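You operate a simulated robot arm through the tools that you are given. There is no shell and no other tool. Be economical: measure what you need, move in short steps, check, and stop when the job is done.

You are at the controls of a simulated two-armed robot. One attempt, no reset.

Task
Wipe up the spill on the steel bench top with the green towel and put it back.

It is judged by the outcome, as a careful person would: the job done as asked, and still so three seconds after it is handed in. It fails if anything else is knocked over, pushed out of place, dropped, spilled or broken. Flat cloth is picked up by pressing the open fingertips on it (5 to 10 N) and closing them slowly along it; thin cloth reads only 2 to 8 mm in the jaws.

Robot
Two 7-joint arms with two-finger parallel grippers on one trunk, on a base that drives. Base frame: it is fixed to the floor where the robot stands at the start and does not move with it; the origin is under the middle of the robot, x ahead of it, y to its left, z up. Units: mm, degrees, N and s.
The left shoulder is at the start at [60, 143, 879], the right one opposite. Payload 1.57 kg a hand.
The tool frame of a hand sits at the grasp point between the pads (the TCP): z along the fingers, y along the line on which they close. The tips reach 30 mm beyond it. Largest opening 110 mm; finger width 24, thickness 12; the body of the gripper, 48 by 112 mm, starts 78 mm behind the TCP.
Orientation is that of the tool frame in the base frame, as a unit quaternion [w, x, y, z]. With the fingers straight down and closing along the base's y, the tool's x points along the base's -x, its y along +y and its z along -z.

Tools
- The arms move only by the tool servo_tool. It takes "left_deltas", "right_deltas" or both (then of equal length, played together; a hand with none holds still); each is a list of rows, each a list of 7 numbers: the opening, from 0 (shut) to 1 (fully open), then the shift along the base's x, y, z in mm, then the turn, a rotation vector about the base's x, y, z in degrees. In form: [[hand, tx, ty, tz, wx, wy, wz], ...]. A call has 1 to 8 rows; each row is the pose to reach, as a shift and turn from the pose commanded when the call began. Rows are played at 5 a second. More than 50 mm and 8.6 degrees between two rows, or a gripper value outside its range, and nothing of the call is played. Where a pose cannot be reached the arm comes as near as it can. A force on the tool above 40 N (or 10 N above the force at the start of the call, whichever is more), or a blocked arm, ends the call early, and 0.2 s more pass. Each finger travels about 45 mm/s and halts on what it meets, pressing with about 26 N; the grip force reading is that of the motor and also rises with nothing between the fingers. The clock runs only during rows and for 0.2 s after the last one: add rows that repeat a pose to give the fingers time. It gives the time, the measured TCP pose, the force on the tool (base axes), the opening and the grip force at its end, in the units of the frame above (readings bear some noise), with the torque about the TCP (base axes, N m) and any sound that the robot's microphone picked up.
- Cameras (640 x 400 px; columns grow to the right, rows downward): "scene" is now at [58.6, 20.4, 1515.8]; the picture's right is [0.23, -0.97, 0.00], its down [-0.63, -0.15, -0.77] and it looks along [0.75, 0.18, -0.64] (base axes); focal length 256 px, centre (320, 200). "left" rides on the left gripper at [70, -16, -141] in its tool frame; the picture's right is [0.23, 0.97, 0.00], its down [-0.86, 0.20, -0.48] and it looks along [-0.47, 0.11, 0.88] (tool axes); focal length 222 px, centre (320, 200). "right" rides on the right gripper at [70, 16, -141] in its tool frame; the picture's right is [-0.23, 0.97, 0.00], its down [-0.86, -0.20, -0.48] and it looks along [-0.47, -0.11, 0.88] (tool axes); focal length 222 px, centre (320, 200).
- capture(camera): a new picture of that camera. No time passes.
- raise_lower(by): slides the trunk up (or, below 0, down) by that many mm; the arms and the scene camera ride with it, the base frame stays. It gives what a move gives, with no picture.
- base_move(legs): drives the robot by 1 to 6 legs, each [ahead, left, turn to the left] in mm, mm and degrees, along the robot's own axes; the way and the turn of a leg run together, so that a leg with both is an arc; at most 1500 mm and 180 degrees a leg. The arms and the cameras ride along, it lands a little off, and it stops where it bumps. It gives what a move gives.
- aim_head(pan, tilt): turns the head with the scene camera to pan (to the left, within 86 degrees either way) and tilt (down, from -29 to 69), counted from straight ahead of the robot. It gives what a move gives.
- point_at(camera, pixels): there is no depth. For up to 12 entries [column, row, z] of the newest picture of that camera ("zoom" is the newest enlarged one), the place [x, y] in the base frame at which the ray of that pixel passes the height z, good to about 3 mm, but the place of the scene camera against the robot may be out by one fixed shift of up to 18 mm in any direction. No time passes.
- close_up(camera, box): a new picture of the part [left, top, right, bottom] of that camera's present view, enlarged. No time passes.
- job_done(): hands the job in; it is judged then, once.

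Keep the steps short. Do not move on a guess: measure, check each grasp and each placing, and mend mistakes. In all there are 80 turns and 78 pictures (those below and enlarged ones count). Leave the grippers open and the arms clear of the work at the hand-in unless told otherwise, and finish with a single line.

The tools are called after "Call:" as name(argument=value, ...) on one line, values as JSON. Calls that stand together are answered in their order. servo_tool: Moves the arms, as the interface text tells. Its arguments: {"type":"object","properties":{"left_deltas":{"type":"array","items":{"type":"array","items":{"type":"number"}}},"right_deltas":{"type":"array","items":{"type":"array","items":{"type":"number"}}}},"required":[]} The other tools are called the same way: raise_lower (by) slides the trunk up or down; base_move (legs) drives the base; aim_head (pan, tilt) turns the head that bears the scene camera; capture (camera) takes a picture; point_at (camera, pixels) gives the place at which the rays of pixels pass given heights; close_up (camera, box) takes an enlarged picture of a part of a camera's view; job_done () hands the job in.

At the start:

```text
clock: 0.0
left_eef_pos: [415.6, 292.1, 1059.5]
left_orientation: [0.001, 0.0, 1.0, 0.0]
left_wrist_force: [0.4, -0.9, -0.5]
left_wrist_torque: [0.01, 0.02, 0.0]
left_finger_gap: 109.9
left_grasp_force: 0.0
right_eef_pos: [455.9, -75.4, 1060.5]
right_orientation: [0.001, 0.001, 1.0, 0.0]
right_wrist_force: [-0.5, -0.9, 0.1]
right_wrist_torque: [0.0, -0.02, 0.0]
right_finger_gap: 110.1
right_grasp_force: 0.0
trunk travel left (down, up): [-478.0, 112.0]
robot x, y, heading: [4.0, 3.1, -0.3]
head pan, tilt: [13.3, 40.0]
```

scene: 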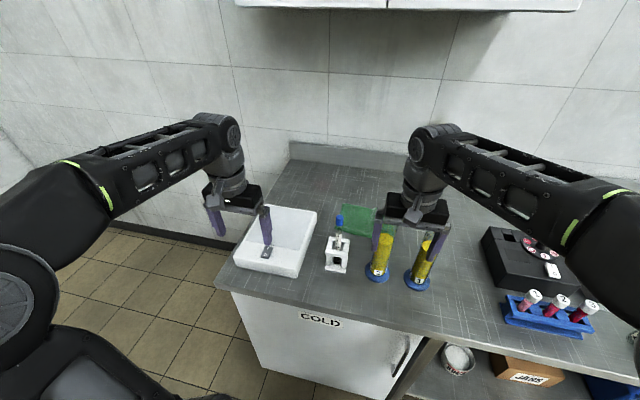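
right: 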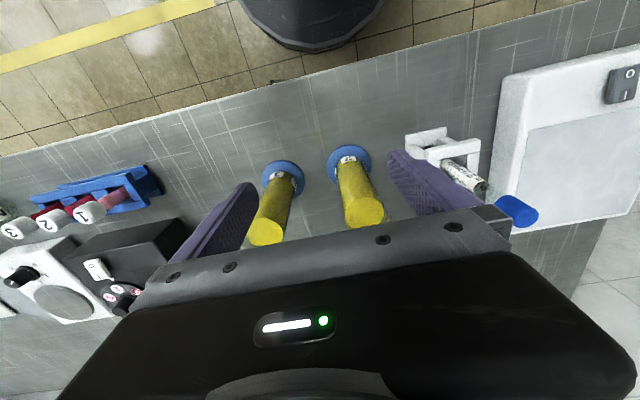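
left: 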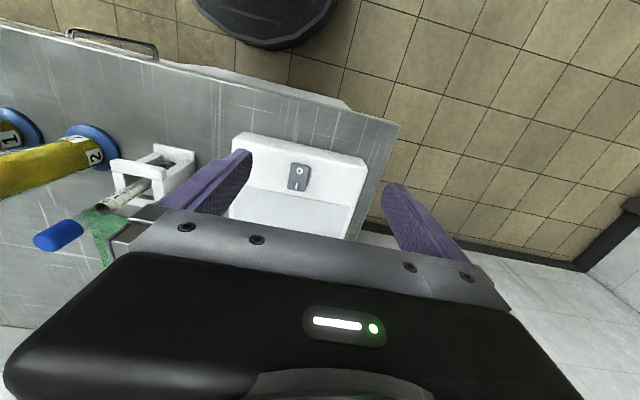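

I see the green towel near pixel (360,220), partly hidden behind the arm. I can't see the spill yet, so I'll enlarge two parts of the scene view.

Call:
close_up(camera="scene", box=[220, 140, 460, 300])

Call:
close_up(camera="scene", box=[400, 180, 640, 340])

```text
2.50 times, centred on (340, 220) of scene
```

zoom: 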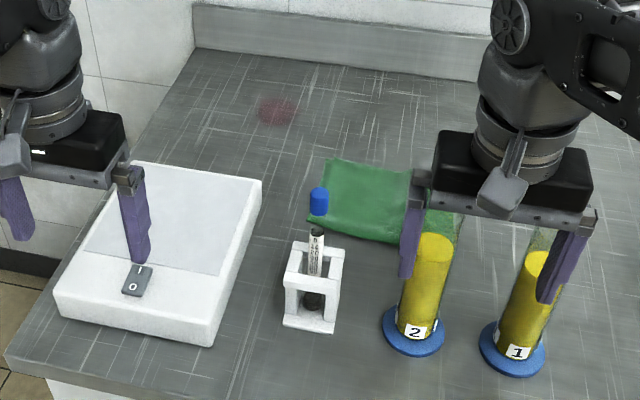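

```text
2.50 times, centred on (520, 260) of scene
```

zoom: 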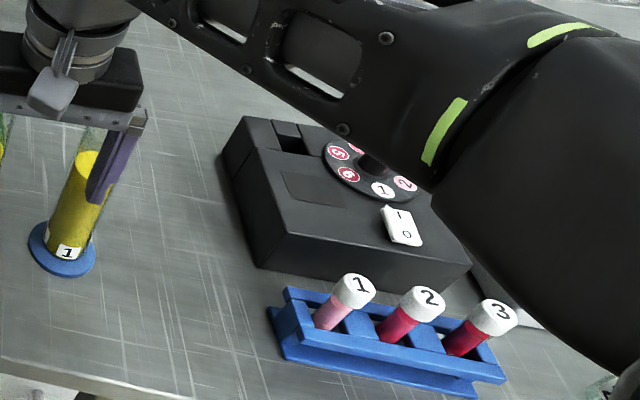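

The spill is the pink patch at about scene (331,184). The towel covers roughly (343..402, 203..238). I'll measure these and the obstacles around them.

Call:
point_at(camera="scene", pixels=[[331, 184, 813], [323, 184, 813], [339, 184, 813], [331, 178.5, 813], [331, 190.5, 813], [351, 203, 818], [343, 229, 818], [380, 237, 818], [402, 236, 818], [386, 274, 813], [425, 281, 813], [344, 268, 813]])

Call:
point_at(camera="scene", pixels=[[348, 218, 900], [348, 218, 930], [394, 234, 950], [325, 212, 850], [300, 262, 850], [274, 206, 850], [290, 158, 813], [430, 172, 813], [440, 170, 813]])

```text
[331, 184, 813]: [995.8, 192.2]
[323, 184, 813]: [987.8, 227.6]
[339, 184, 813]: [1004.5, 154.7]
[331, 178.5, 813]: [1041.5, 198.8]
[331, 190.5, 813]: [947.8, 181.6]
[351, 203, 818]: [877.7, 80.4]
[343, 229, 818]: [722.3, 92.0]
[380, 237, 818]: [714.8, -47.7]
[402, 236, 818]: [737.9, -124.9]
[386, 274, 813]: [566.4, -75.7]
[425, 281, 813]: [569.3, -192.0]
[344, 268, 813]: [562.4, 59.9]
```

```text
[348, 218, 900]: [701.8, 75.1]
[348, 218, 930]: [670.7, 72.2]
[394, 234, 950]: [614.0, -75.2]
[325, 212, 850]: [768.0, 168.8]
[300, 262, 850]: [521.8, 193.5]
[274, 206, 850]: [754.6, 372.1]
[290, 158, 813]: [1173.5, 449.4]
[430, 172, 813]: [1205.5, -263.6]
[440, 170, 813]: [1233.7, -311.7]
```

The spill is about 1 m from the robot's axis, beyond the reach of roughly 720 mm. I need the bench edges and the robot's own footprint to choose where to stand.

Call:
point_at(camera="scene", pixels=[[216, 282, 813], [420, 334, 813], [288, 165, 813], [262, 205, 813]])

Call:
point_at(camera="right", pixels=[[270, 84, 813], [100, 128, 813], [500, 22, 813], [310, 50, 300], [310, 50, 100], [310, 50, 0], [283, 180, 813], [348, 162, 813], [265, 232, 1000], [368, 215, 1000]])

Call:
point_at(camera="left", pixels=[[398, 125, 813], [366, 215, 813], [300, 100, 813], [265, 45, 300], [265, 45, 0]])

Call:
aim_head(pan=50, tilt=40)

Call:
capture(camera="scene")

```text
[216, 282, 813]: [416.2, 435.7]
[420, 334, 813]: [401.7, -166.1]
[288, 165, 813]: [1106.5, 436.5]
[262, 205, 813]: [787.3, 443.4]
```

```text
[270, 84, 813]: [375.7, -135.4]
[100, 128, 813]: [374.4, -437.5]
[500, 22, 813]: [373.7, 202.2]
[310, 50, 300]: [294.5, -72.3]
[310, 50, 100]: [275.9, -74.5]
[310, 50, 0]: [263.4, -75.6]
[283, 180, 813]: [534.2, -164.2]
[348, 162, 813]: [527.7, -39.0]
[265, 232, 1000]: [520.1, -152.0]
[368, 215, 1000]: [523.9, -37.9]
```

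```text
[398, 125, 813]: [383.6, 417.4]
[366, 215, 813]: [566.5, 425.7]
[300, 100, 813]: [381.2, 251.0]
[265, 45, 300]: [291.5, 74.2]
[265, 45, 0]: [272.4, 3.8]
```

```text
clock: 1.0
left_eef_pos: [415.0, 292.3, 1059.9]
left_orientation: [0.001, 0.0, 1.0, 0.0]
left_wrist_force: [0.4, -0.2, 0.4]
left_wrist_torque: [-0.01, 0.0, -0.01]
left_finger_gap: 109.8
left_grasp_force: 0.1
right_eef_pos: [454.5, -75.3, 1061.1]
right_orientation: [0.001, 0.0, 1.0, 0.0]
right_wrist_force: [0.6, -0.9, 0.4]
right_wrist_torque: [0.03, -0.01, -0.02]
right_finger_gap: 110.1
right_grasp_force: 0.0
trunk travel left (down, up): [-478.0, 112.0]
robot x, y, heading: [0.5, 0.9, -0.1]
head pan, tilt: [50.0, 40.0]
```

```text
72 pictures are left
```

scene: 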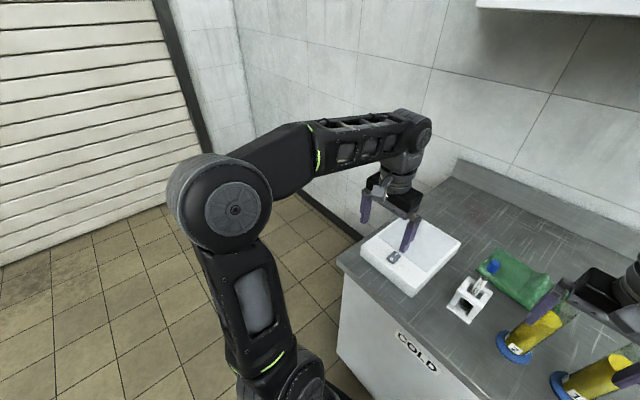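

The bench's left edge is at about y=420 and the front edge at about x=378, so the base can't reach the spill from the front. Standing on the left, facing -y, would put both the towel and the spill in reach. I'll check the free floor there.

Call:
point_at(camera="scene", pixels=[[0, 265, 0], [150, 205, 0], [195, 198, 0], [340, 225, 0], [120, 395, 0], [455, 160, 813], [335, 262, 813], [448, 178, 813]])

Call:
aim_head(pan=86, tilt=40)

Call:
capture(camera="scene")

```text
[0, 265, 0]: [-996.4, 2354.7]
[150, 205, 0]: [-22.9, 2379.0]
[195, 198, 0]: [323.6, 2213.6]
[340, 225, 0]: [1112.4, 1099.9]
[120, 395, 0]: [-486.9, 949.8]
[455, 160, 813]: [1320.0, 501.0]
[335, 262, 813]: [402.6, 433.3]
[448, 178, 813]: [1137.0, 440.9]
```

```text
clock: 2.0
left_eef_pos: [415.7, 292.2, 1059.2]
left_orientation: [0.001, 0.0, 1.0, 0.0]
left_wrist_force: [-0.2, -0.4, -0.5]
left_wrist_torque: [0.02, 0.01, 0.01]
left_finger_gap: 110.1
left_grasp_force: 0.1
right_eef_pos: [456.5, -74.6, 1059.7]
right_orientation: [0.001, 0.0, 1.0, 0.001]
right_wrist_force: [0.3, 0.1, 0.4]
right_wrist_torque: [0.01, 0.01, -0.03]
right_finger_gap: 110.0
right_grasp_force: 0.2
trunk travel left (down, up): [-478.0, 112.0]
robot x, y, heading: [-1.0, 0.2, -0.1]
head pan, tilt: [85.9, 40.0]
```

```text
71 pictures are left
```

scene: 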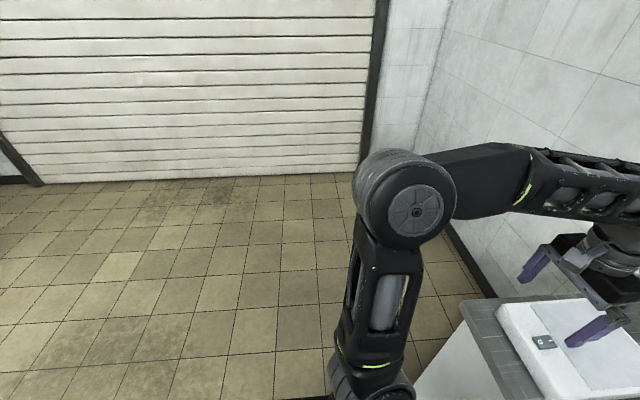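

The floor on the left is clear out to about y=2200. I'll estimate how far the left elbow sticks out, to be sure of clearance to the back wall.

Call:
point_at(camera="scene", pixels=[[405, 205, 1000], [405, 205, 1100], [405, 205, 1200], [385, 370, 879], [385, 370, 950], [530, 180, 1150], [460, 170, 1150], [470, 275, 0]])

```text
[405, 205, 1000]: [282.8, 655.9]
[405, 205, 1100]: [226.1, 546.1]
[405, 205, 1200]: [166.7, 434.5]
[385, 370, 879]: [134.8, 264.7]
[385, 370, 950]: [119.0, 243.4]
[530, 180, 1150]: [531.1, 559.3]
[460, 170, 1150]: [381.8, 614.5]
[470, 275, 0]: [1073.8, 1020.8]
```

The left elbow sticks out about 500 mm, so I'll stretch that arm before getting near the wall. First I'll back off slightly, drive left past the bench, and turn to face -y.

Call:
base_move(legs=[[-80, 0, 0], [0, 1150, 0], [0, 0, -90]])

Call:
aim_head(pan=35, tilt=35)

Call:
capture(camera="scene")

```text
clock: 12.4
left_eef_pos: [214.8, 735.0, 1059.6]
left_orientation: [0.001, 0.706, 0.708, -0.001]
left_wrist_force: [-0.1, -0.3, 0.4]
left_wrist_torque: [-0.01, -0.03, 0.0]
left_finger_gap: 110.3
left_grasp_force: 0.0
right_eef_pos: [-153.2, 693.7, 1060.1]
right_orientation: [-0.001, 0.706, 0.708, 0.0]
right_wrist_force: [-0.6, 1.1, 0.3]
right_wrist_torque: [0.0, 0.02, 0.04]
right_finger_gap: 110.0
right_grasp_force: 0.1
trunk travel left (down, up): [-478.0, 112.0]
robot x, y, heading: [-76.9, 1148.5, -89.8]
head pan, tilt: [85.9, 40.0]
```

```text
clock: 13.6
left_eef_pos: [214.3, 734.7, 1058.9]
left_orientation: [0.001, 0.706, 0.708, -0.001]
left_wrist_force: [-0.2, 0.0, 0.9]
left_wrist_torque: [-0.05, 0.02, 0.01]
left_finger_gap: 110.0
left_grasp_force: 0.1
right_eef_pos: [-153.9, 693.9, 1059.9]
right_orientation: [0.001, 0.706, 0.709, -0.001]
right_wrist_force: [-0.9, 0.5, 0.0]
right_wrist_torque: [0.02, -0.04, -0.01]
right_finger_gap: 110.1
right_grasp_force: 0.0
trunk travel left (down, up): [-478.0, 112.0]
robot x, y, heading: [-83.7, 1151.2, -89.8]
head pan, tilt: [35.0, 35.0]
```

```text
70 pictures are left
```

scene: 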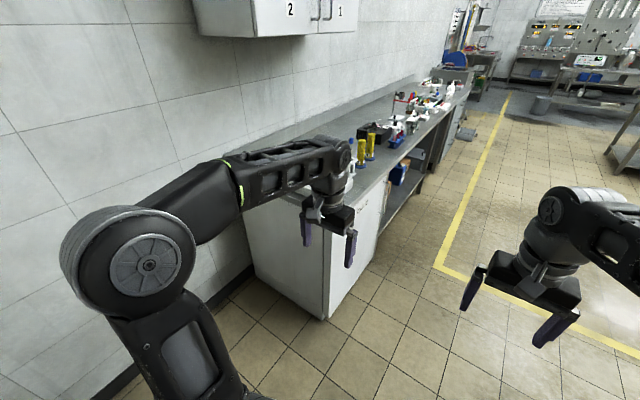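

The left side is clear. I'll stretch the left arm forward (-y) and inward so its elbow comes in.

Call:
servo_tool(left_deltas=[[1, -25, -37, 0, 0, 0, 0], [1, -50, -74, 0, 0, 0, 0], [1, -75, -111, 0, 0, 0, 0], [1, -100, -148, 0, 0, 0, 0], [1, -125, -186, 0, 0, 0, 0], [1, -148, -224, 0, 0, 0, 0], [1, -148, -224, 0, 0, 0, 0]])

Call:
capture(camera="scene")

```text
clock: 15.2
left_eef_pos: [176.2, 587.5, 1027.6]
left_orientation: [0.001, 0.705, 0.709, 0.0]
left_wrist_force: [-0.4, -0.3, -1.0]
left_wrist_torque: [-0.02, -0.04, 0.02]
left_finger_gap: 110.1
left_grasp_force: 0.1
left hand out of reach, approached as far as the arm can: row 1, 3, 4, 5, 6, 7
right_eef_pos: [-152.0, 695.8, 1060.9]
right_orientation: [0.001, 0.706, 0.708, -0.001]
right_wrist_force: [0.4, -1.1, 0.3]
right_wrist_torque: [-0.05, 0.0, -0.02]
right_finger_gap: 109.8
right_grasp_force: 0.0
trunk travel left (down, up): [-478.0, 112.0]
robot x, y, heading: [-80.0, 1150.3, -89.7]
head pan, tilt: [35.0, 35.0]
```

```text
69 pictures are left
```

scene: 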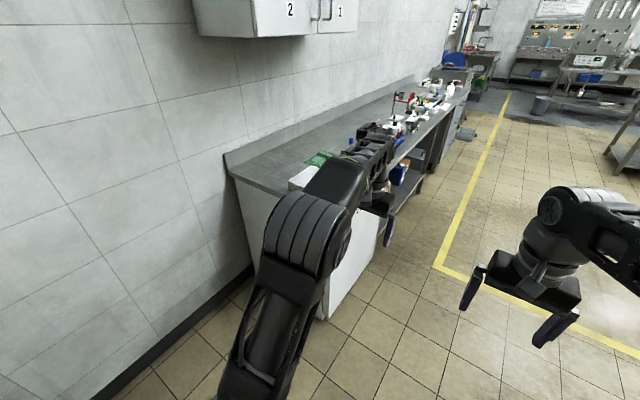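

The arm is stretched as far as it goes at this height. I'll check the elbow's new outer edge at pixel (265,230).

Call:
point_at(camera="scene", pixels=[[265, 215, 1100], [265, 215, 1200], [265, 215, 1250], [340, 230, 1150], [205, 195, 813], [250, 268, 0], [150, 350, 0]])

```text
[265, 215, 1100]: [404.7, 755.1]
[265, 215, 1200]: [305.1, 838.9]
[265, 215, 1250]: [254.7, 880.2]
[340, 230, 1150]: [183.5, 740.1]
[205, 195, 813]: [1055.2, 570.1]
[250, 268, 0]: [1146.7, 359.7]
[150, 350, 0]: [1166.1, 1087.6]
```

The elbow's edge is about 400 mm to the side and the wall is at about x=1150. Driving to x≈640 keeps it clear, and then I'll look again.

Call:
base_move(legs=[[0, 720, 0]])

Call:
aim_head(pan=15, tilt=45)

Call:
capture(camera="scene")

```text
clock: 19.1
left_eef_pos: [905.3, 601.6, 1026.7]
left_orientation: [0.001, 0.697, 0.717, -0.001]
left_wrist_force: [-0.3, -0.2, 0.3]
left_wrist_torque: [0.04, -0.01, 0.0]
left_finger_gap: 110.1
left_grasp_force: 0.1
right_eef_pos: [574.4, 702.1, 1059.8]
right_orientation: [0.0, 0.699, 0.715, 0.0]
right_wrist_force: [-0.7, -0.8, 0.6]
right_wrist_torque: [0.0, 0.01, -0.02]
right_finger_gap: 109.7
right_grasp_force: 0.1
trunk travel left (down, up): [-478.0, 112.0]
robot x, y, heading: [637.4, 1154.2, -88.9]
head pan, tilt: [35.0, 35.0]
```

```text
clock: 19.9
left_eef_pos: [904.7, 600.3, 1027.1]
left_orientation: [0.001, 0.699, 0.715, 0.0]
left_wrist_force: [-0.1, 1.0, 0.1]
left_wrist_torque: [0.03, -0.02, 0.02]
left_finger_gap: 110.1
left_grasp_force: 0.0
right_eef_pos: [573.5, 701.7, 1059.4]
right_orientation: [0.001, 0.699, 0.715, -0.001]
right_wrist_force: [1.0, 0.4, 0.4]
right_wrist_torque: [-0.03, 0.02, 0.02]
right_finger_gap: 109.9
right_grasp_force: 0.0
trunk travel left (down, up): [-478.0, 112.0]
robot x, y, heading: [639.5, 1157.4, -88.4]
head pan, tilt: [15.0, 45.0]
```

```text
68 pictures are left
```

scene: 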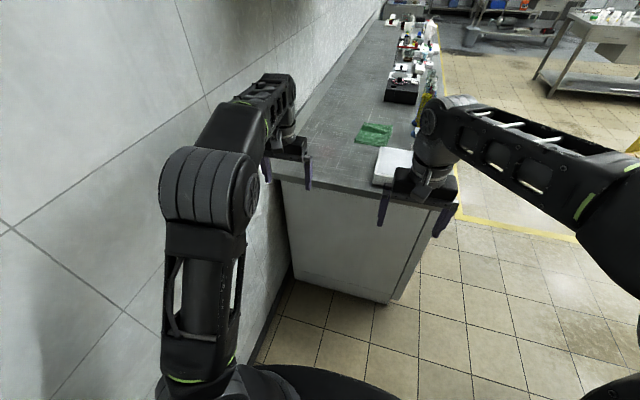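

Both arms are clear. I'll drive ahead 400 mm towards the bench's left end, with the hands well above everything.

Call:
base_move(legs=[[400, 0, 0]])

Call:
aim_head(pan=10, tilt=50)

Call:
capture(camera="scene")

Call:
capture(camera="left")

```text
clock: 22.4
left_eef_pos: [916.5, 200.1, 1025.8]
left_orientation: [0.002, 0.697, 0.717, 0.0]
left_wrist_force: [0.1, 0.0, -0.2]
left_wrist_torque: [-0.04, -0.01, -0.05]
left_finger_gap: 110.2
left_grasp_force: 0.1
right_eef_pos: [584.8, 299.5, 1059.8]
right_orientation: [0.001, 0.697, 0.717, 0.0]
right_wrist_force: [-0.3, 0.1, -0.2]
right_wrist_torque: [0.01, 0.0, 0.0]
right_finger_gap: 110.0
right_grasp_force: 0.1
trunk travel left (down, up): [-478.0, 112.0]
robot x, y, heading: [647.8, 752.3, -88.4]
head pan, tilt: [15.0, 45.0]
```

```text
clock: 23.1
left_eef_pos: [916.5, 199.3, 1027.5]
left_orientation: [0.001, 0.697, 0.717, 0.001]
left_wrist_force: [-0.4, 0.2, 0.4]
left_wrist_torque: [-0.02, 0.0, -0.04]
left_finger_gap: 110.1
left_grasp_force: 0.1
right_eef_pos: [583.8, 300.0, 1059.8]
right_orientation: [0.001, 0.698, 0.716, -0.001]
right_wrist_force: [-0.3, -0.7, 1.0]
right_wrist_torque: [0.0, 0.0, -0.01]
right_finger_gap: 110.2
right_grasp_force: 0.0
trunk travel left (down, up): [-478.0, 112.0]
robot x, y, heading: [650.2, 758.0, -88.4]
head pan, tilt: [10.0, 50.0]
```

```text
67 pictures are left
```

scene: 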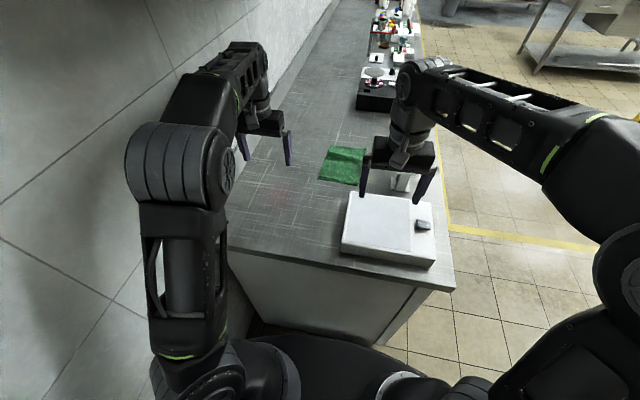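

```text
66 pictures are left
```

left: 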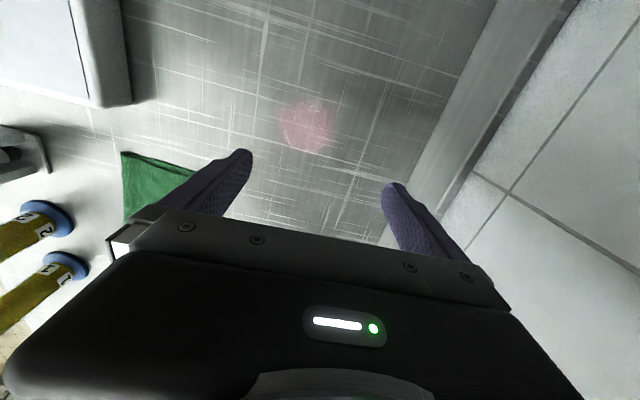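

Both are in view: the spill at left-camera pixel (306,125) and the towel's corner at (122,152). I'll measure them and zoom in on the towel.

Call:
point_at(camera="left", pixels=[[306, 125, 813], [278, 125, 813], [332, 120, 813], [308, 97, 813], [305, 155, 813], [122, 152, 816], [193, 168, 816], [124, 220, 816], [125, 105, 850], [40, 140, 850], [30, 215, 813], [65, 265, 813]])

Call:
close_up(camera="scene", box=[230, 120, 470, 270])

Call:
capture(camera="right")

```text
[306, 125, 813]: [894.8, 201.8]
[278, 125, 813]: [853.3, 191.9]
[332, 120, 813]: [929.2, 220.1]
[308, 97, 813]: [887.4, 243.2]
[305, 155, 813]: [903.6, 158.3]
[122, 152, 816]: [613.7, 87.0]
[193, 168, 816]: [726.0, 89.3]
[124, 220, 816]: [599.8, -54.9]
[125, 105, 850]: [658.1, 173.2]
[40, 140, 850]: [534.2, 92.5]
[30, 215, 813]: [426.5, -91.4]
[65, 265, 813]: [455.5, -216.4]
```

```text
2.67 times, centred on (350, 195) of scene
```

zoom: 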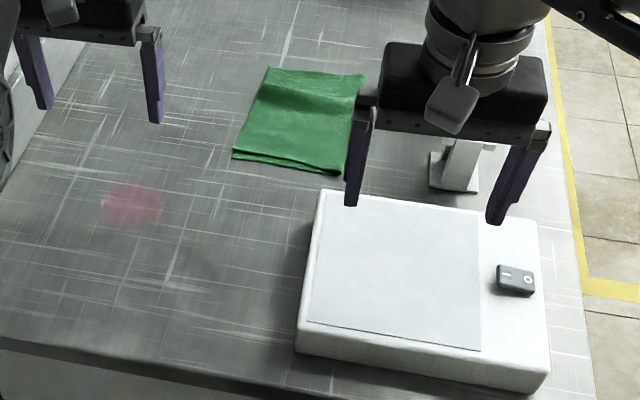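

```text
64 pictures are left
```

right: 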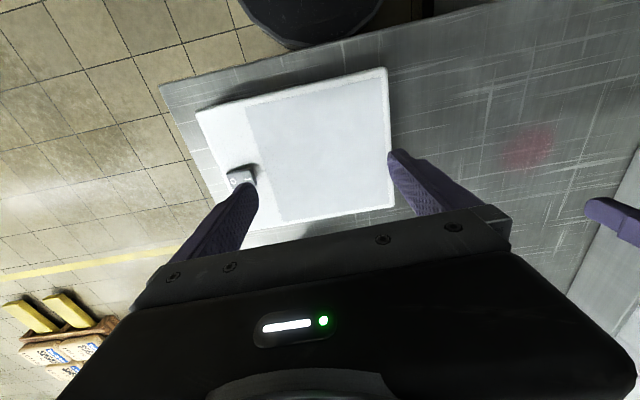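

The spill reads (895,202) here, against (996,192) from the starting view. I'll check whether that comes from the camera, odometry or surface height, using the bench corner in the right camera at (160,88).

Call:
point_at(camera="right", pixels=[[160, 88, 813], [190, 160, 813], [400, 33, 813], [540, 2, 813], [528, 148, 813], [160, 88, 860], [400, 33, 860]])

Call:
point_at(camera="scene", pixels=[[280, 197, 813], [331, 146, 813], [366, 149, 813], [318, 178, 813], [356, 185, 813], [455, 289, 813], [228, 247, 813], [298, 122, 813]])

```text
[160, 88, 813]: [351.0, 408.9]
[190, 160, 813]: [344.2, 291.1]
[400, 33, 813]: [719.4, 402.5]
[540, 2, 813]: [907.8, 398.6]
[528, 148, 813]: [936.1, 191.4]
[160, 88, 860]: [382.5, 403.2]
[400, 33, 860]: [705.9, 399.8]
```

```text
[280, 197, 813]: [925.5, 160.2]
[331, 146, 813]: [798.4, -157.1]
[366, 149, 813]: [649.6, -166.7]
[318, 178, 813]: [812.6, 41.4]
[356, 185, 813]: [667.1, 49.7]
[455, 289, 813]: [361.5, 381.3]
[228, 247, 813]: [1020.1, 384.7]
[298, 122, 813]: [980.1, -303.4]
```

At z=860 all views agree (the spill is at about (895,212) from both hand cameras), so the top is near 860 rather than 813. I'll re-measure at that height.

Call:
point_at(camera="left", pixels=[[306, 125, 860], [278, 125, 860], [332, 120, 860], [308, 97, 860], [305, 155, 860], [122, 152, 865], [193, 168, 865], [124, 220, 865], [125, 105, 890], [40, 140, 890], [30, 215, 860], [65, 265, 860]])

Call:
point_at(camera="scene", pixels=[[280, 197, 860], [331, 146, 863], [366, 149, 863], [318, 178, 863], [356, 185, 863], [455, 289, 860], [228, 247, 860]])

Call:
point_at(camera="right", pixels=[[528, 148, 860], [390, 205, 890], [390, 205, 910], [388, 68, 900]])

```text
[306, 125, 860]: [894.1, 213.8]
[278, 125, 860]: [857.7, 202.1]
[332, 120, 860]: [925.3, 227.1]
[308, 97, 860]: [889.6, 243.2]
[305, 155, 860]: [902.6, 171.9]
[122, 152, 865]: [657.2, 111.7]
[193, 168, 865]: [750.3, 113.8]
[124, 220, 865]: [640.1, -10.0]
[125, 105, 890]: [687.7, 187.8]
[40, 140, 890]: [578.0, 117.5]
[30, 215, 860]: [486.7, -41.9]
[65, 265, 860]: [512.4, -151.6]
```

```text
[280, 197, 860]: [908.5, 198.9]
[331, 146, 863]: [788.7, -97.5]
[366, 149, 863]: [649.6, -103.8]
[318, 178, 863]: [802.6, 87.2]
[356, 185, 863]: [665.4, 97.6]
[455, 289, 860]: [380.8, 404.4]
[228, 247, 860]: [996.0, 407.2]
```

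```text
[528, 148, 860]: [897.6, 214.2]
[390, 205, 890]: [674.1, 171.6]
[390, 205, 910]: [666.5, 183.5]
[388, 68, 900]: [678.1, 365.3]
```

Confirmed: the surface is at about z=860. The spill is at (895,213) with a radius of about 40. The towel is centred near (715,10), about 140 x 190, with its near edge at y≈107. I'll move the left hand over the towel's near edge and pull the right hand aside.

Call:
servo_tool(left_deltas=[[1, -40, -5, 0, 0, 0, 0], [1, -80, -15, 0, 0, 0, 0], [1, -120, -25, 0, 0, 0, 0], [1, -160, -40, 0, 0, 0, 0], [1, -170, -50, 0, 0, 0, 0], [1, -170, -50, 0, 0, 0, 0]], right_deltas=[[1, -20, 20, 0, 0, 0, 0], [1, -40, 40, 0, 0, 0, 0], [1, -60, 60, 0, 0, 0, 0], [1, -80, 80, 0, 0, 0, 0], [1, -100, 100, 0, 0, 0, 0], [1, -100, 100, 0, 0, 0, 0]])

Call:
capture(camera="left")

Call:
close_up(camera="scene", box=[230, 100, 470, 250])

```text
clock: 24.5
left_eef_pos: [846.3, 188.1, 1025.7]
left_orientation: [0.003, 0.696, 0.718, -0.002]
left_wrist_force: [0.0, -0.5, 1.0]
left_wrist_torque: [0.0, 0.03, 0.0]
left_finger_gap: 109.9
left_grasp_force: 0.0
left hand out of reach, approached as far as the arm can: row 2, 3, 4, 5, 6
right_eef_pos: [483.4, 400.4, 1060.0]
right_orientation: [-0.001, 0.698, 0.716, 0.0]
right_wrist_force: [-0.9, 0.0, -0.2]
right_wrist_torque: [0.0, -0.01, 0.02]
right_finger_gap: 110.2
right_grasp_force: 0.0
trunk travel left (down, up): [-478.0, 112.0]
robot x, y, heading: [647.5, 756.5, -88.7]
head pan, tilt: [10.0, 50.0]
```

```text
63 pictures are left
```

left: 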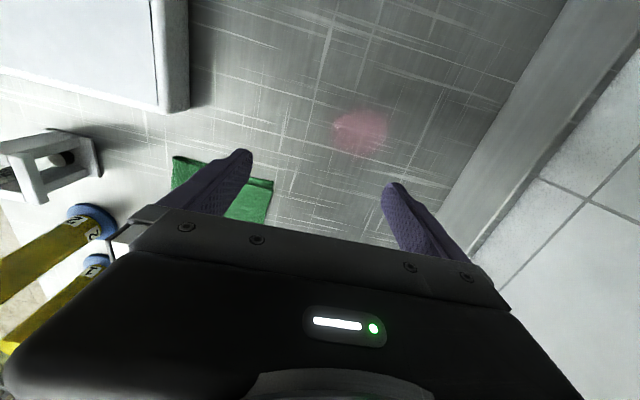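

```text
2.67 times, centred on (350, 175) of scene
```

zoom: 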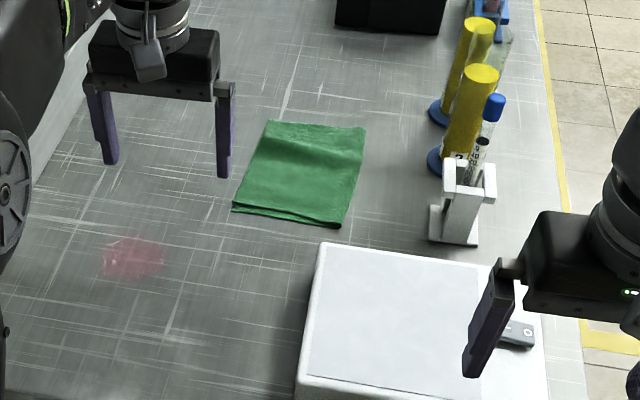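

The hand comes up short at this height. Raising the trunk 60 mm and turning the base 12° right will bring the towel into the left arm's good zone.

Call:
raise_lower(by=60)

Call:
base_move(legs=[[0, 0, -12], [30, 0, 0]])

Call:
capture(camera="left")

Call:
capture(camera="scene")

```text
clock: 25.5
left_eef_pos: [847.1, 189.1, 1086.3]
left_orientation: [0.003, 0.697, 0.717, -0.002]
left_wrist_force: [0.3, -0.9, 0.2]
left_wrist_torque: [-0.01, -0.03, -0.02]
left_finger_gap: 110.1
left_grasp_force: 0.2
right_eef_pos: [483.3, 400.0, 1118.9]
right_orientation: [0.0, 0.697, 0.717, 0.001]
right_wrist_force: [0.3, -1.5, -0.3]
right_wrist_torque: [0.02, 0.01, 0.01]
right_finger_gap: 110.1
right_grasp_force: 0.0
trunk travel left (down, up): [-538.0, 52.0]
robot x, y, heading: [646.9, 753.5, -88.4]
head pan, tilt: [10.0, 50.0]
```

```text
clock: 27.1
left_eef_pos: [716.1, 129.8, 1084.7]
left_orientation: [0.002, 0.769, 0.639, -0.001]
left_wrist_force: [-0.5, 0.3, -0.5]
left_wrist_torque: [0.06, -0.01, 0.01]
left_finger_gap: 110.1
left_grasp_force: 0.0
right_eef_pos: [404.2, 412.1, 1118.5]
right_orientation: [-0.001, 0.77, 0.638, 0.0]
right_wrist_force: [0.2, -0.2, 0.3]
right_wrist_torque: [0.06, -0.01, 0.01]
right_finger_gap: 110.0
right_grasp_force: 0.1
trunk travel left (down, up): [-538.0, 52.0]
robot x, y, heading: [638.8, 723.7, -100.7]
head pan, tilt: [10.0, 50.0]
```

```text
61 pictures are left
```

left: 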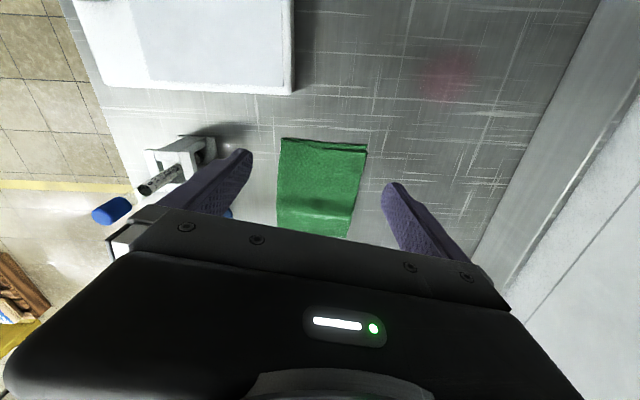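

```text
60 pictures are left
```

scene: 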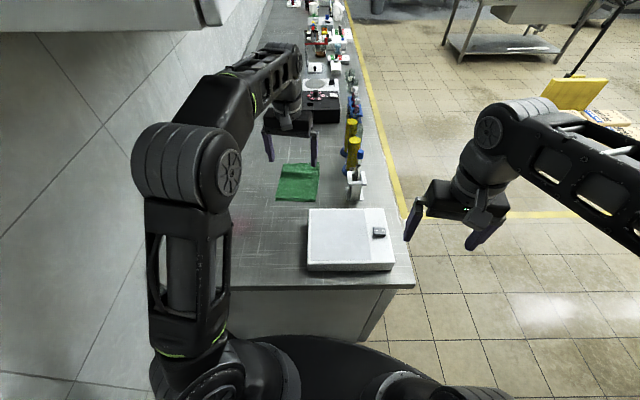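

The left hand is now over the towel, at left-camera corners (283,138), (367,148), (276,228), (350,238). I'll measure and zoom.

Call:
point_at(camera="left", pixels=[[283, 138, 862], [367, 148, 862], [276, 222, 862], [350, 238, 862], [293, 94, 890], [215, 150, 930], [120, 208, 960], [440, 75, 860], [165, 180, 940], [210, 140, 930], [145, 150, 930]])

Call:
close_up(camera="left", box=[240, 120, 400, 250])

```text
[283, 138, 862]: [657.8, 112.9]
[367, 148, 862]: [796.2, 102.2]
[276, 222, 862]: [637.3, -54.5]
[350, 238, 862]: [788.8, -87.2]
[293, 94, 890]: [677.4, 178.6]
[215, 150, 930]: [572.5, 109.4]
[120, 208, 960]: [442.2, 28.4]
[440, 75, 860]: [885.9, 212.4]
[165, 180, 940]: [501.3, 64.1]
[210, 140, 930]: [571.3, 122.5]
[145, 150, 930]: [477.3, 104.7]
```

```text
3.08 times, centred on (320, 185) of left
```

zoom: 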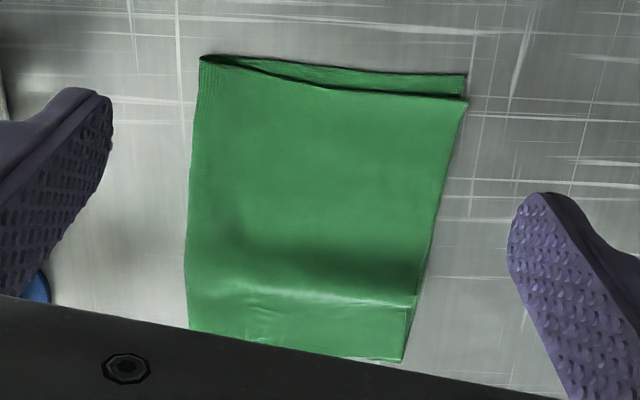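

The towel is folded in two layers. I need to know which side is the fold, so I'll zoom on both views.

Call:
close_up(camera="left", box=[270, 130, 330, 170])

Call:
close_up(camera="scene", box=[255, 150, 335, 210])

Call:
close_up(camera="left", box=[325, 135, 385, 245])

```text
10.00 times, centred on (300, 150) of left
```

zoom: 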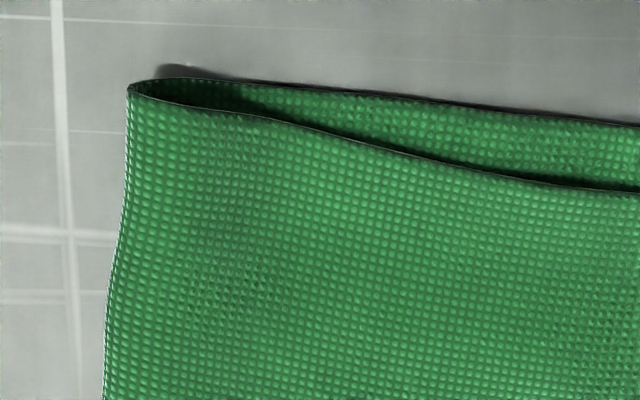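

```text
6.67 times, centred on (295, 180) of scene
```

zoom: 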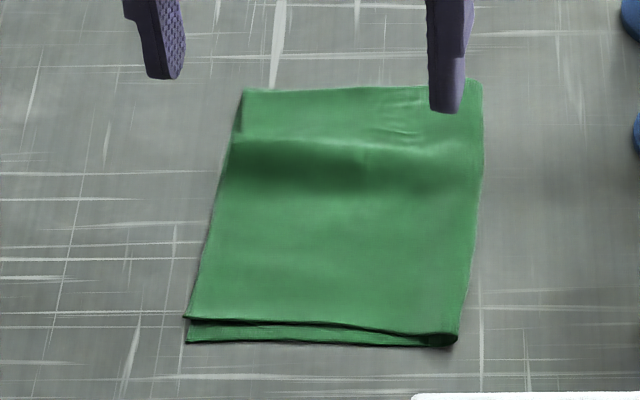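

```text
3.64 times, centred on (355, 190) of left
```

zoom: 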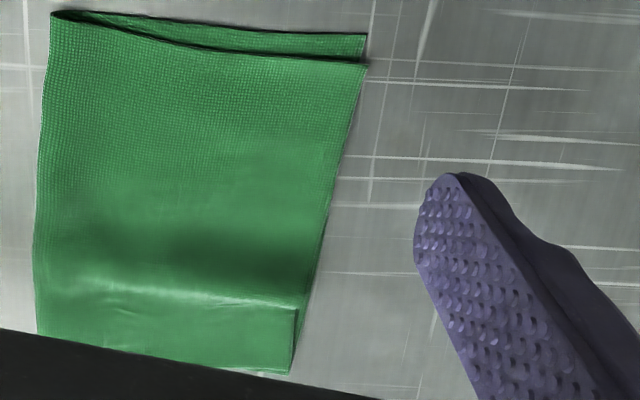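

The fold runs along the -x edge, from (657,113) to (637,-54), close to perpendicular to the closing direction. I'll pinch the fold so both layers come along. First I'll bring the hand above (655,40) with a 66 mm opening and tips about 50 mm above the top.

Call:
servo_tool(left_deltas=[[0.8, -15, -20, -30, 0, 0, 0], [0.7, -30, -42, -60, 0, 0, 0], [0.6, -45, -64, -90, 0, 0, 0], [0.6, -58, -84, -120, 0, 0, 0], [0.6, -61, -90, -145, 0, 0, 0], [0.6, -61, -90, -145, 0, 0, 0]])

Call:
capture(camera="left")

Call:
close_up(camera="scene", box=[230, 90, 410, 215])

```text
clock: 28.5
left_eef_pos: [654.2, 41.2, 942.5]
left_orientation: [0.003, 0.769, 0.639, -0.001]
left_wrist_force: [0.3, 0.5, -0.3]
left_wrist_torque: [-0.01, 0.01, -0.04]
left_finger_gap: 66.1
left_grasp_force: 0.1
right_eef_pos: [406.3, 413.9, 1119.3]
right_orientation: [0.001, 0.77, 0.638, 0.0]
right_wrist_force: [1.2, 0.0, -0.1]
right_wrist_torque: [-0.01, -0.01, 0.0]
right_finger_gap: 109.9
right_grasp_force: 0.1
trunk travel left (down, up): [-538.0, 52.0]
robot x, y, heading: [642.1, 726.6, -100.9]
head pan, tilt: [10.0, 50.0]
```

```text
55 pictures are left
```

left: 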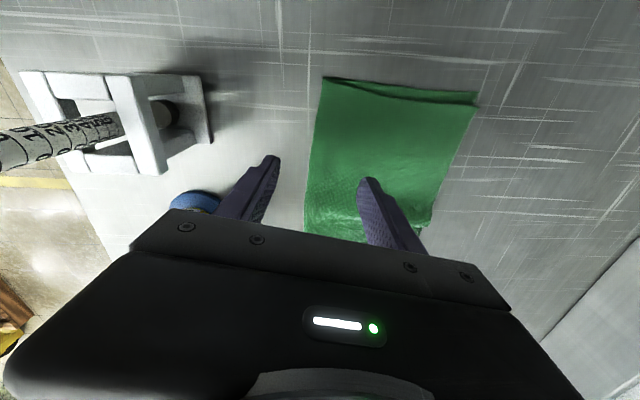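

```text
3.20 times, centred on (320, 152) of scene
```

zoom: 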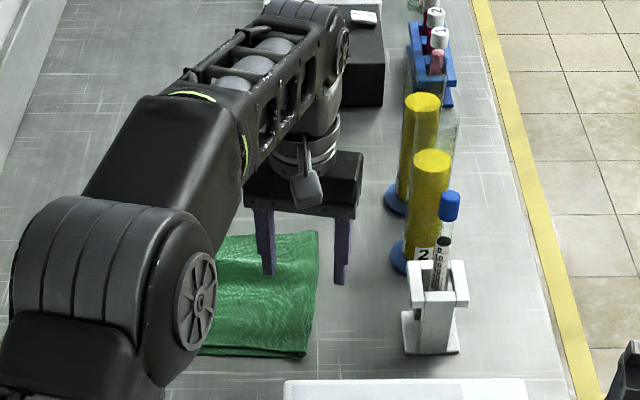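

I can reach it. I'll measure the fold edge in this nearer view, at pixels (323,82), (312,140), (306,200) and (305,232).

Call:
point_at(camera="left", pixels=[[323, 82, 866], [312, 140, 866], [306, 200, 866], [305, 232, 866], [476, 97, 862], [430, 222, 862], [210, 110, 900], [200, 75, 920], [190, 200, 870]])

```text
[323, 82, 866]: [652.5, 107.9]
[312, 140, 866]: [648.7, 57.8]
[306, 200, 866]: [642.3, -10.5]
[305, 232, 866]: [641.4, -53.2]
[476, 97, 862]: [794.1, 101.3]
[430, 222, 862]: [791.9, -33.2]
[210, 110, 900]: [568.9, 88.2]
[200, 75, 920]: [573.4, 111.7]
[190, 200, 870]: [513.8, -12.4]
```

The fold edge at y=20 is x≈645. I'll centre at (651,20) and creep down until I feel light contact.

Call:
servo_tool(left_deltas=[[0.6, -3, -21, -10, 0, 0, 0], [0.6, -3, -21, -25, 0, 0, 0], [0.6, -3, -21, -38, 0, 0, 0], [0.6, -3, -21, -42, 0, 0, 0], [0.6, -3, -21, -46, 0, 0, 0], [0.6, -3, -21, -46, 0, 0, 0]])

```text
clock: 29.9
left_eef_pos: [651.5, 18.7, 895.2]
left_orientation: [0.003, 0.769, 0.639, -0.002]
left_wrist_force: [0.3, -0.6, -0.4]
left_wrist_torque: [0.02, -0.01, 0.01]
left_finger_gap: 65.8
left_grasp_force: 0.2
left hand out of reach, approached as far as the arm can: row 1
right_eef_pos: [405.9, 414.3, 1119.5]
right_orientation: [0.0, 0.77, 0.638, 0.001]
right_wrist_force: [-0.1, 0.1, 1.0]
right_wrist_torque: [-0.01, -0.01, 0.01]
right_finger_gap: 110.0
right_grasp_force: 0.0
trunk travel left (down, up): [-538.0, 52.0]
robot x, y, heading: [646.1, 726.1, -101.0]
head pan, tilt: [10.0, 50.0]
```

TCP z is 895, so the tips are at about 865, with no contact yet. I'll keep creeping down in 1.5 mm steps.

Call:
servo_tool(left_deltas=[[0.6, 0, 0, -1.5, 0, 0, 0], [0.6, 0, 0, -3, 0, 0, 0], [0.6, 0, 0, -4.5, 0, 0, 0], [0.6, 0, 0, -4.5, 0, 0, 0]])

```text
clock: 30.9
left_eef_pos: [651.9, 19.5, 891.3]
left_orientation: [0.003, 0.769, 0.639, -0.003]
left_wrist_force: [-0.1, -0.1, 9.1]
left_wrist_torque: [-0.01, -0.37, -0.02]
left_finger_gap: 66.2
left_grasp_force: 0.4
right_eef_pos: [405.2, 415.4, 1120.3]
right_orientation: [0.001, 0.77, 0.638, 0.0]
right_wrist_force: [1.0, 0.2, 0.5]
right_wrist_torque: [-0.01, 0.02, -0.03]
right_finger_gap: 110.1
right_grasp_force: 0.1
trunk travel left (down, up): [-538.0, 52.0]
robot x, y, heading: [642.1, 729.0, -100.4]
head pan, tilt: [10.0, 50.0]
```

It reads 9 N, and the torque shows the +x finger is pressing on the cloth. Now I'll close slowly.

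Call:
servo_tool(left_deltas=[[0.54, 0, 0, 0, 0, 0, 0], [0.48, 0, 0, 0, 0, 0, 0], [0.42, 0, 0, 0, 0, 0, 0], [0.36, 0, 0, 0, 0, 0, 0], [0.3, 0, 0, 0, 0, 0, 0], [0.24, 0, 0, 0, 0, 0, 0], [0.2, 0, 0, 0, 0, 0, 0]])

Call:
capture(camera="left")

```text
clock: 32.5
left_eef_pos: [650.7, 19.6, 891.5]
left_orientation: [0.003, 0.769, 0.639, -0.003]
left_wrist_force: [2.4, -1.0, 16.7]
left_wrist_torque: [0.0, -0.37, 0.01]
left_finger_gap: 22.1
left_grasp_force: 1.8
right_eef_pos: [406.7, 414.7, 1120.5]
right_orientation: [0.001, 0.771, 0.637, -0.001]
right_wrist_force: [-0.6, -0.3, 0.3]
right_wrist_torque: [0.01, -0.04, 0.03]
right_finger_gap: 110.0
right_grasp_force: 0.0
trunk travel left (down, up): [-538.0, 52.0]
robot x, y, heading: [640.6, 725.9, -100.5]
head pan, tilt: [10.0, 50.0]
```

```text
53 pictures are left
```

left: 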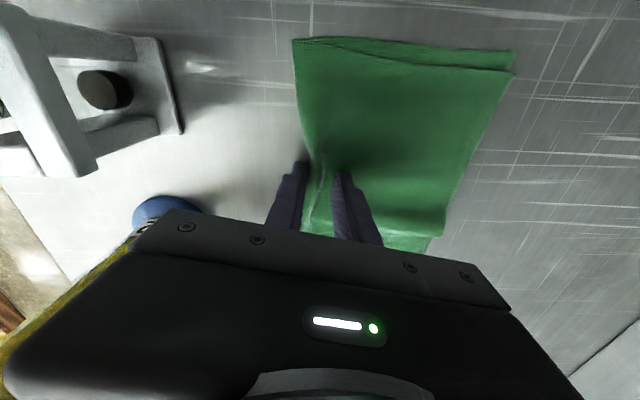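

The fold is bulging up between the fingers. I'll finish closing, easing up 1 mm because the force has reached 17 N.

Call:
servo_tool(left_deltas=[[0.16, 0, 0, 1, 0, 0, 0], [0.12, 0, 0, 1, 0, 0, 0], [0.08, 0, 0, 1, 0, 0, 0], [0.04, 0, 0, 1, 0, 0, 0], [0, 0, 0, 1, 0, 0, 0], [0, 0, 0, 1, 0, 0, 0], [0, 0, 0, 1, 0, 0, 0]])

Call:
capture(camera="left")

```text
clock: 34.1
left_eef_pos: [651.7, 18.9, 891.5]
left_orientation: [0.003, 0.768, 0.64, -0.002]
left_wrist_force: [-1.2, 0.2, 8.8]
left_wrist_torque: [0.06, -0.06, 0.0]
left_finger_gap: 3.0
left_grasp_force: 23.8
right_eef_pos: [406.2, 414.6, 1119.7]
right_orientation: [0.001, 0.77, 0.638, -0.001]
right_wrist_force: [0.0, -0.1, -0.2]
right_wrist_torque: [-0.02, -0.02, -0.02]
right_finger_gap: 110.1
right_grasp_force: 0.1
trunk travel left (down, up): [-538.0, 52.0]
robot x, y, heading: [641.3, 728.9, -100.9]
head pan, tilt: [10.0, 50.0]
```

```text
52 pictures are left
```

left: 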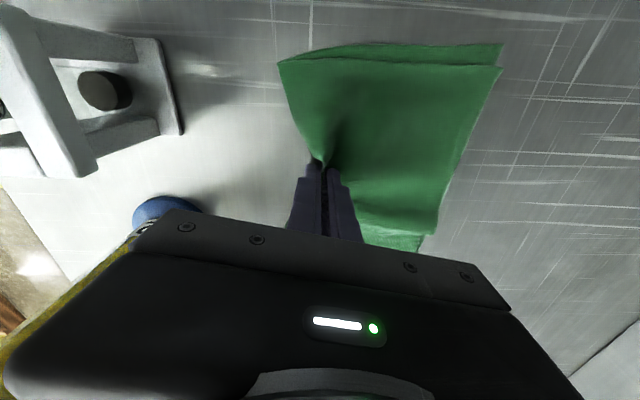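

The gap is 3 mm at 24 N, so the cloth is gripped. I'll lift 80 mm and check.

Call:
servo_tool(left_deltas=[[0, 3, 5, 25, 0, 0, 0], [0, 6, 10, 50, 0, 0, 0], [0, 10, 15, 80, 0, 0, 0], [0, 10, 15, 80, 0, 0, 0]])

Call:
capture(camera="left")

Call:
close_up(camera="scene", box=[230, 90, 410, 215])

```text
clock: 35.1
left_eef_pos: [661.6, 32.6, 961.0]
left_orientation: [0.003, 0.769, 0.639, -0.003]
left_wrist_force: [-0.7, 0.2, 0.2]
left_wrist_torque: [-0.02, 0.01, 0.01]
left_finger_gap: 3.2
left_grasp_force: 24.4
left hand out of reach, approached as far as the arm can: row 3, 4
right_eef_pos: [406.1, 413.6, 1120.6]
right_orientation: [0.0, 0.77, 0.638, 0.001]
right_wrist_force: [-0.3, 0.3, 0.9]
right_wrist_torque: [0.02, -0.01, -0.01]
right_finger_gap: 109.9
right_grasp_force: 0.0
trunk travel left (down, up): [-538.0, 52.0]
robot x, y, heading: [643.8, 729.5, -100.8]
head pan, tilt: [10.0, 50.0]
```

```text
51 pictures are left
```

left: 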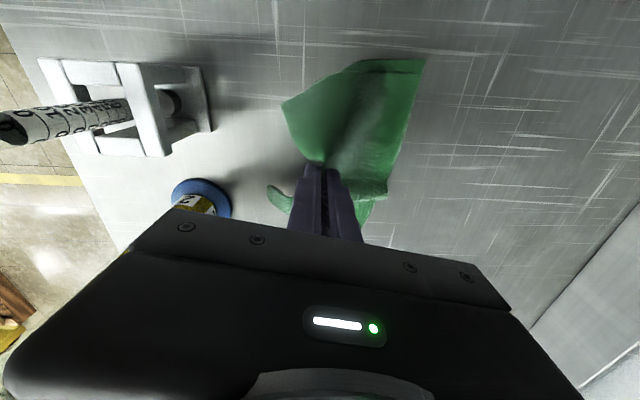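

```text
3.20 times, centred on (320, 152) of scene
```

zoom: 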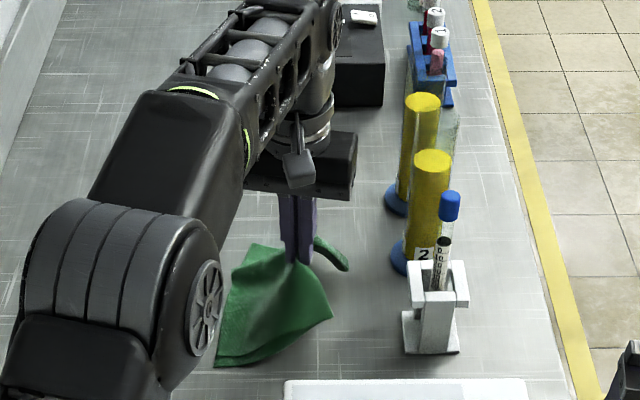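

The towel is held with both layers. I'll carry it towards the spill in +x, rising once it's away from the cylinders.

Call:
servo_tool(left_deltas=[[0, 35, 20, 5, 0, 0, 0], [0, 70, 40, 15, 0, 0, 0], [0, 105, 65, 30, 0, 0, 0], [0, 140, 90, 50, 0, 0, 0], [0, 175, 120, 65, 0, 0, 0], [0, 210, 150, 75, 0, 0, 0], [0, 245, 180, 80, 0, 0, 0], [0, 245, 180, 80, 0, 0, 0]])

Call:
capture(camera="left")

Call:
capture(camera="scene")

```text
clock: 36.9
left_eef_pos: [906.5, 213.3, 1041.7]
left_orientation: [0.003, 0.769, 0.639, -0.001]
left_wrist_force: [-0.4, -0.3, -0.1]
left_wrist_torque: [0.01, 0.0, 0.02]
left_finger_gap: 3.0
left_grasp_force: 24.2
right_eef_pos: [406.0, 412.4, 1119.7]
right_orientation: [0.0, 0.77, 0.638, 0.0]
right_wrist_force: [0.3, 0.2, -0.3]
right_wrist_torque: [0.04, -0.01, 0.01]
right_finger_gap: 109.9
right_grasp_force: 0.1
trunk travel left (down, up): [-538.0, 52.0]
robot x, y, heading: [641.2, 728.9, -100.5]
head pan, tilt: [10.0, 50.0]
```

```text
49 pictures are left
```

left: 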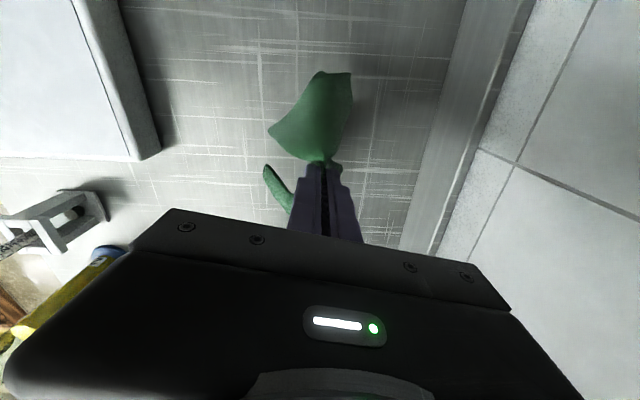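

```text
48 pictures are left
```

scene: 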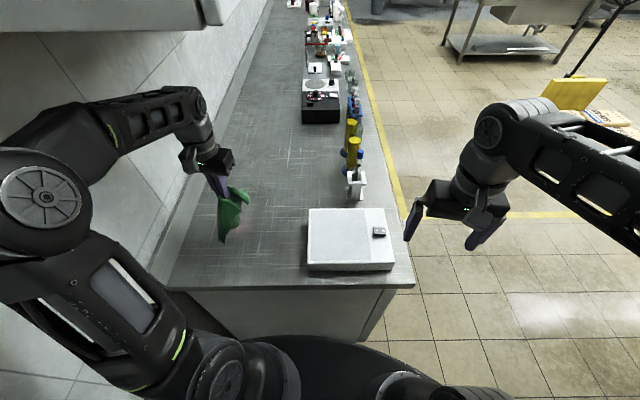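

The towel hangs just above the spill. I'll lower it while moving -x so it lies across the pink patch.

Call:
servo_tool(left_deltas=[[0, 25, 0, -10, 0, 0, 0], [0, 40, 0, -25, 0, 0, 0], [0, 25, 0, -50, 0, 0, 0], [0, 5, 0, -75, 0, 0, 0], [0, -20, 0, -100, 0, 0, 0], [0, -45, 0, -122, 0, 0, 0], [0, -65, 0, -140, 0, 0, 0], [0, -65, 0, -140, 0, 0, 0]])

Call:
capture(camera="left")

Call:
close_up(camera="scene", box=[150, 130, 310, 260])

```text
clock: 38.7
left_eef_pos: [840.5, 212.5, 901.8]
left_orientation: [0.004, 0.769, 0.64, -0.001]
left_wrist_force: [-0.3, 0.0, 0.0]
left_wrist_torque: [0.0, 0.02, 0.04]
left_finger_gap: 3.0
left_grasp_force: 24.0
right_eef_pos: [405.6, 414.1, 1119.6]
right_orientation: [0.001, 0.77, 0.638, -0.001]
right_wrist_force: [-0.3, -0.8, -0.3]
right_wrist_torque: [0.01, 0.02, 0.0]
right_finger_gap: 109.9
right_grasp_force: 0.2
trunk travel left (down, up): [-538.0, 52.0]
robot x, y, heading: [642.8, 726.5, -100.7]
head pan, tilt: [10.0, 50.0]
```

```text
47 pictures are left
```

left: 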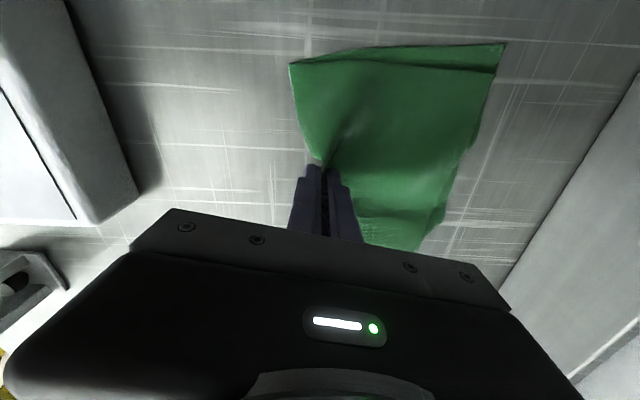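

```text
3.08 times, centred on (230, 195) of scene
```

zoom: 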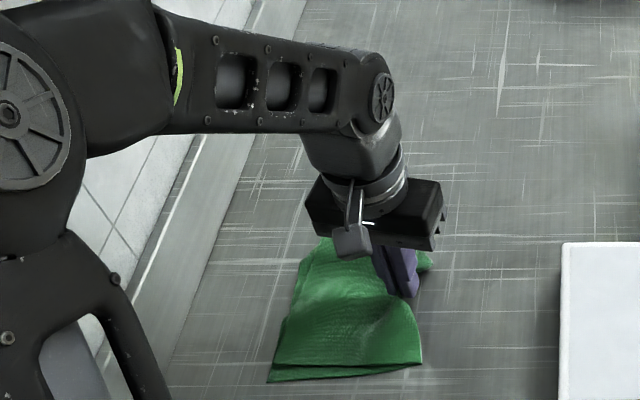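

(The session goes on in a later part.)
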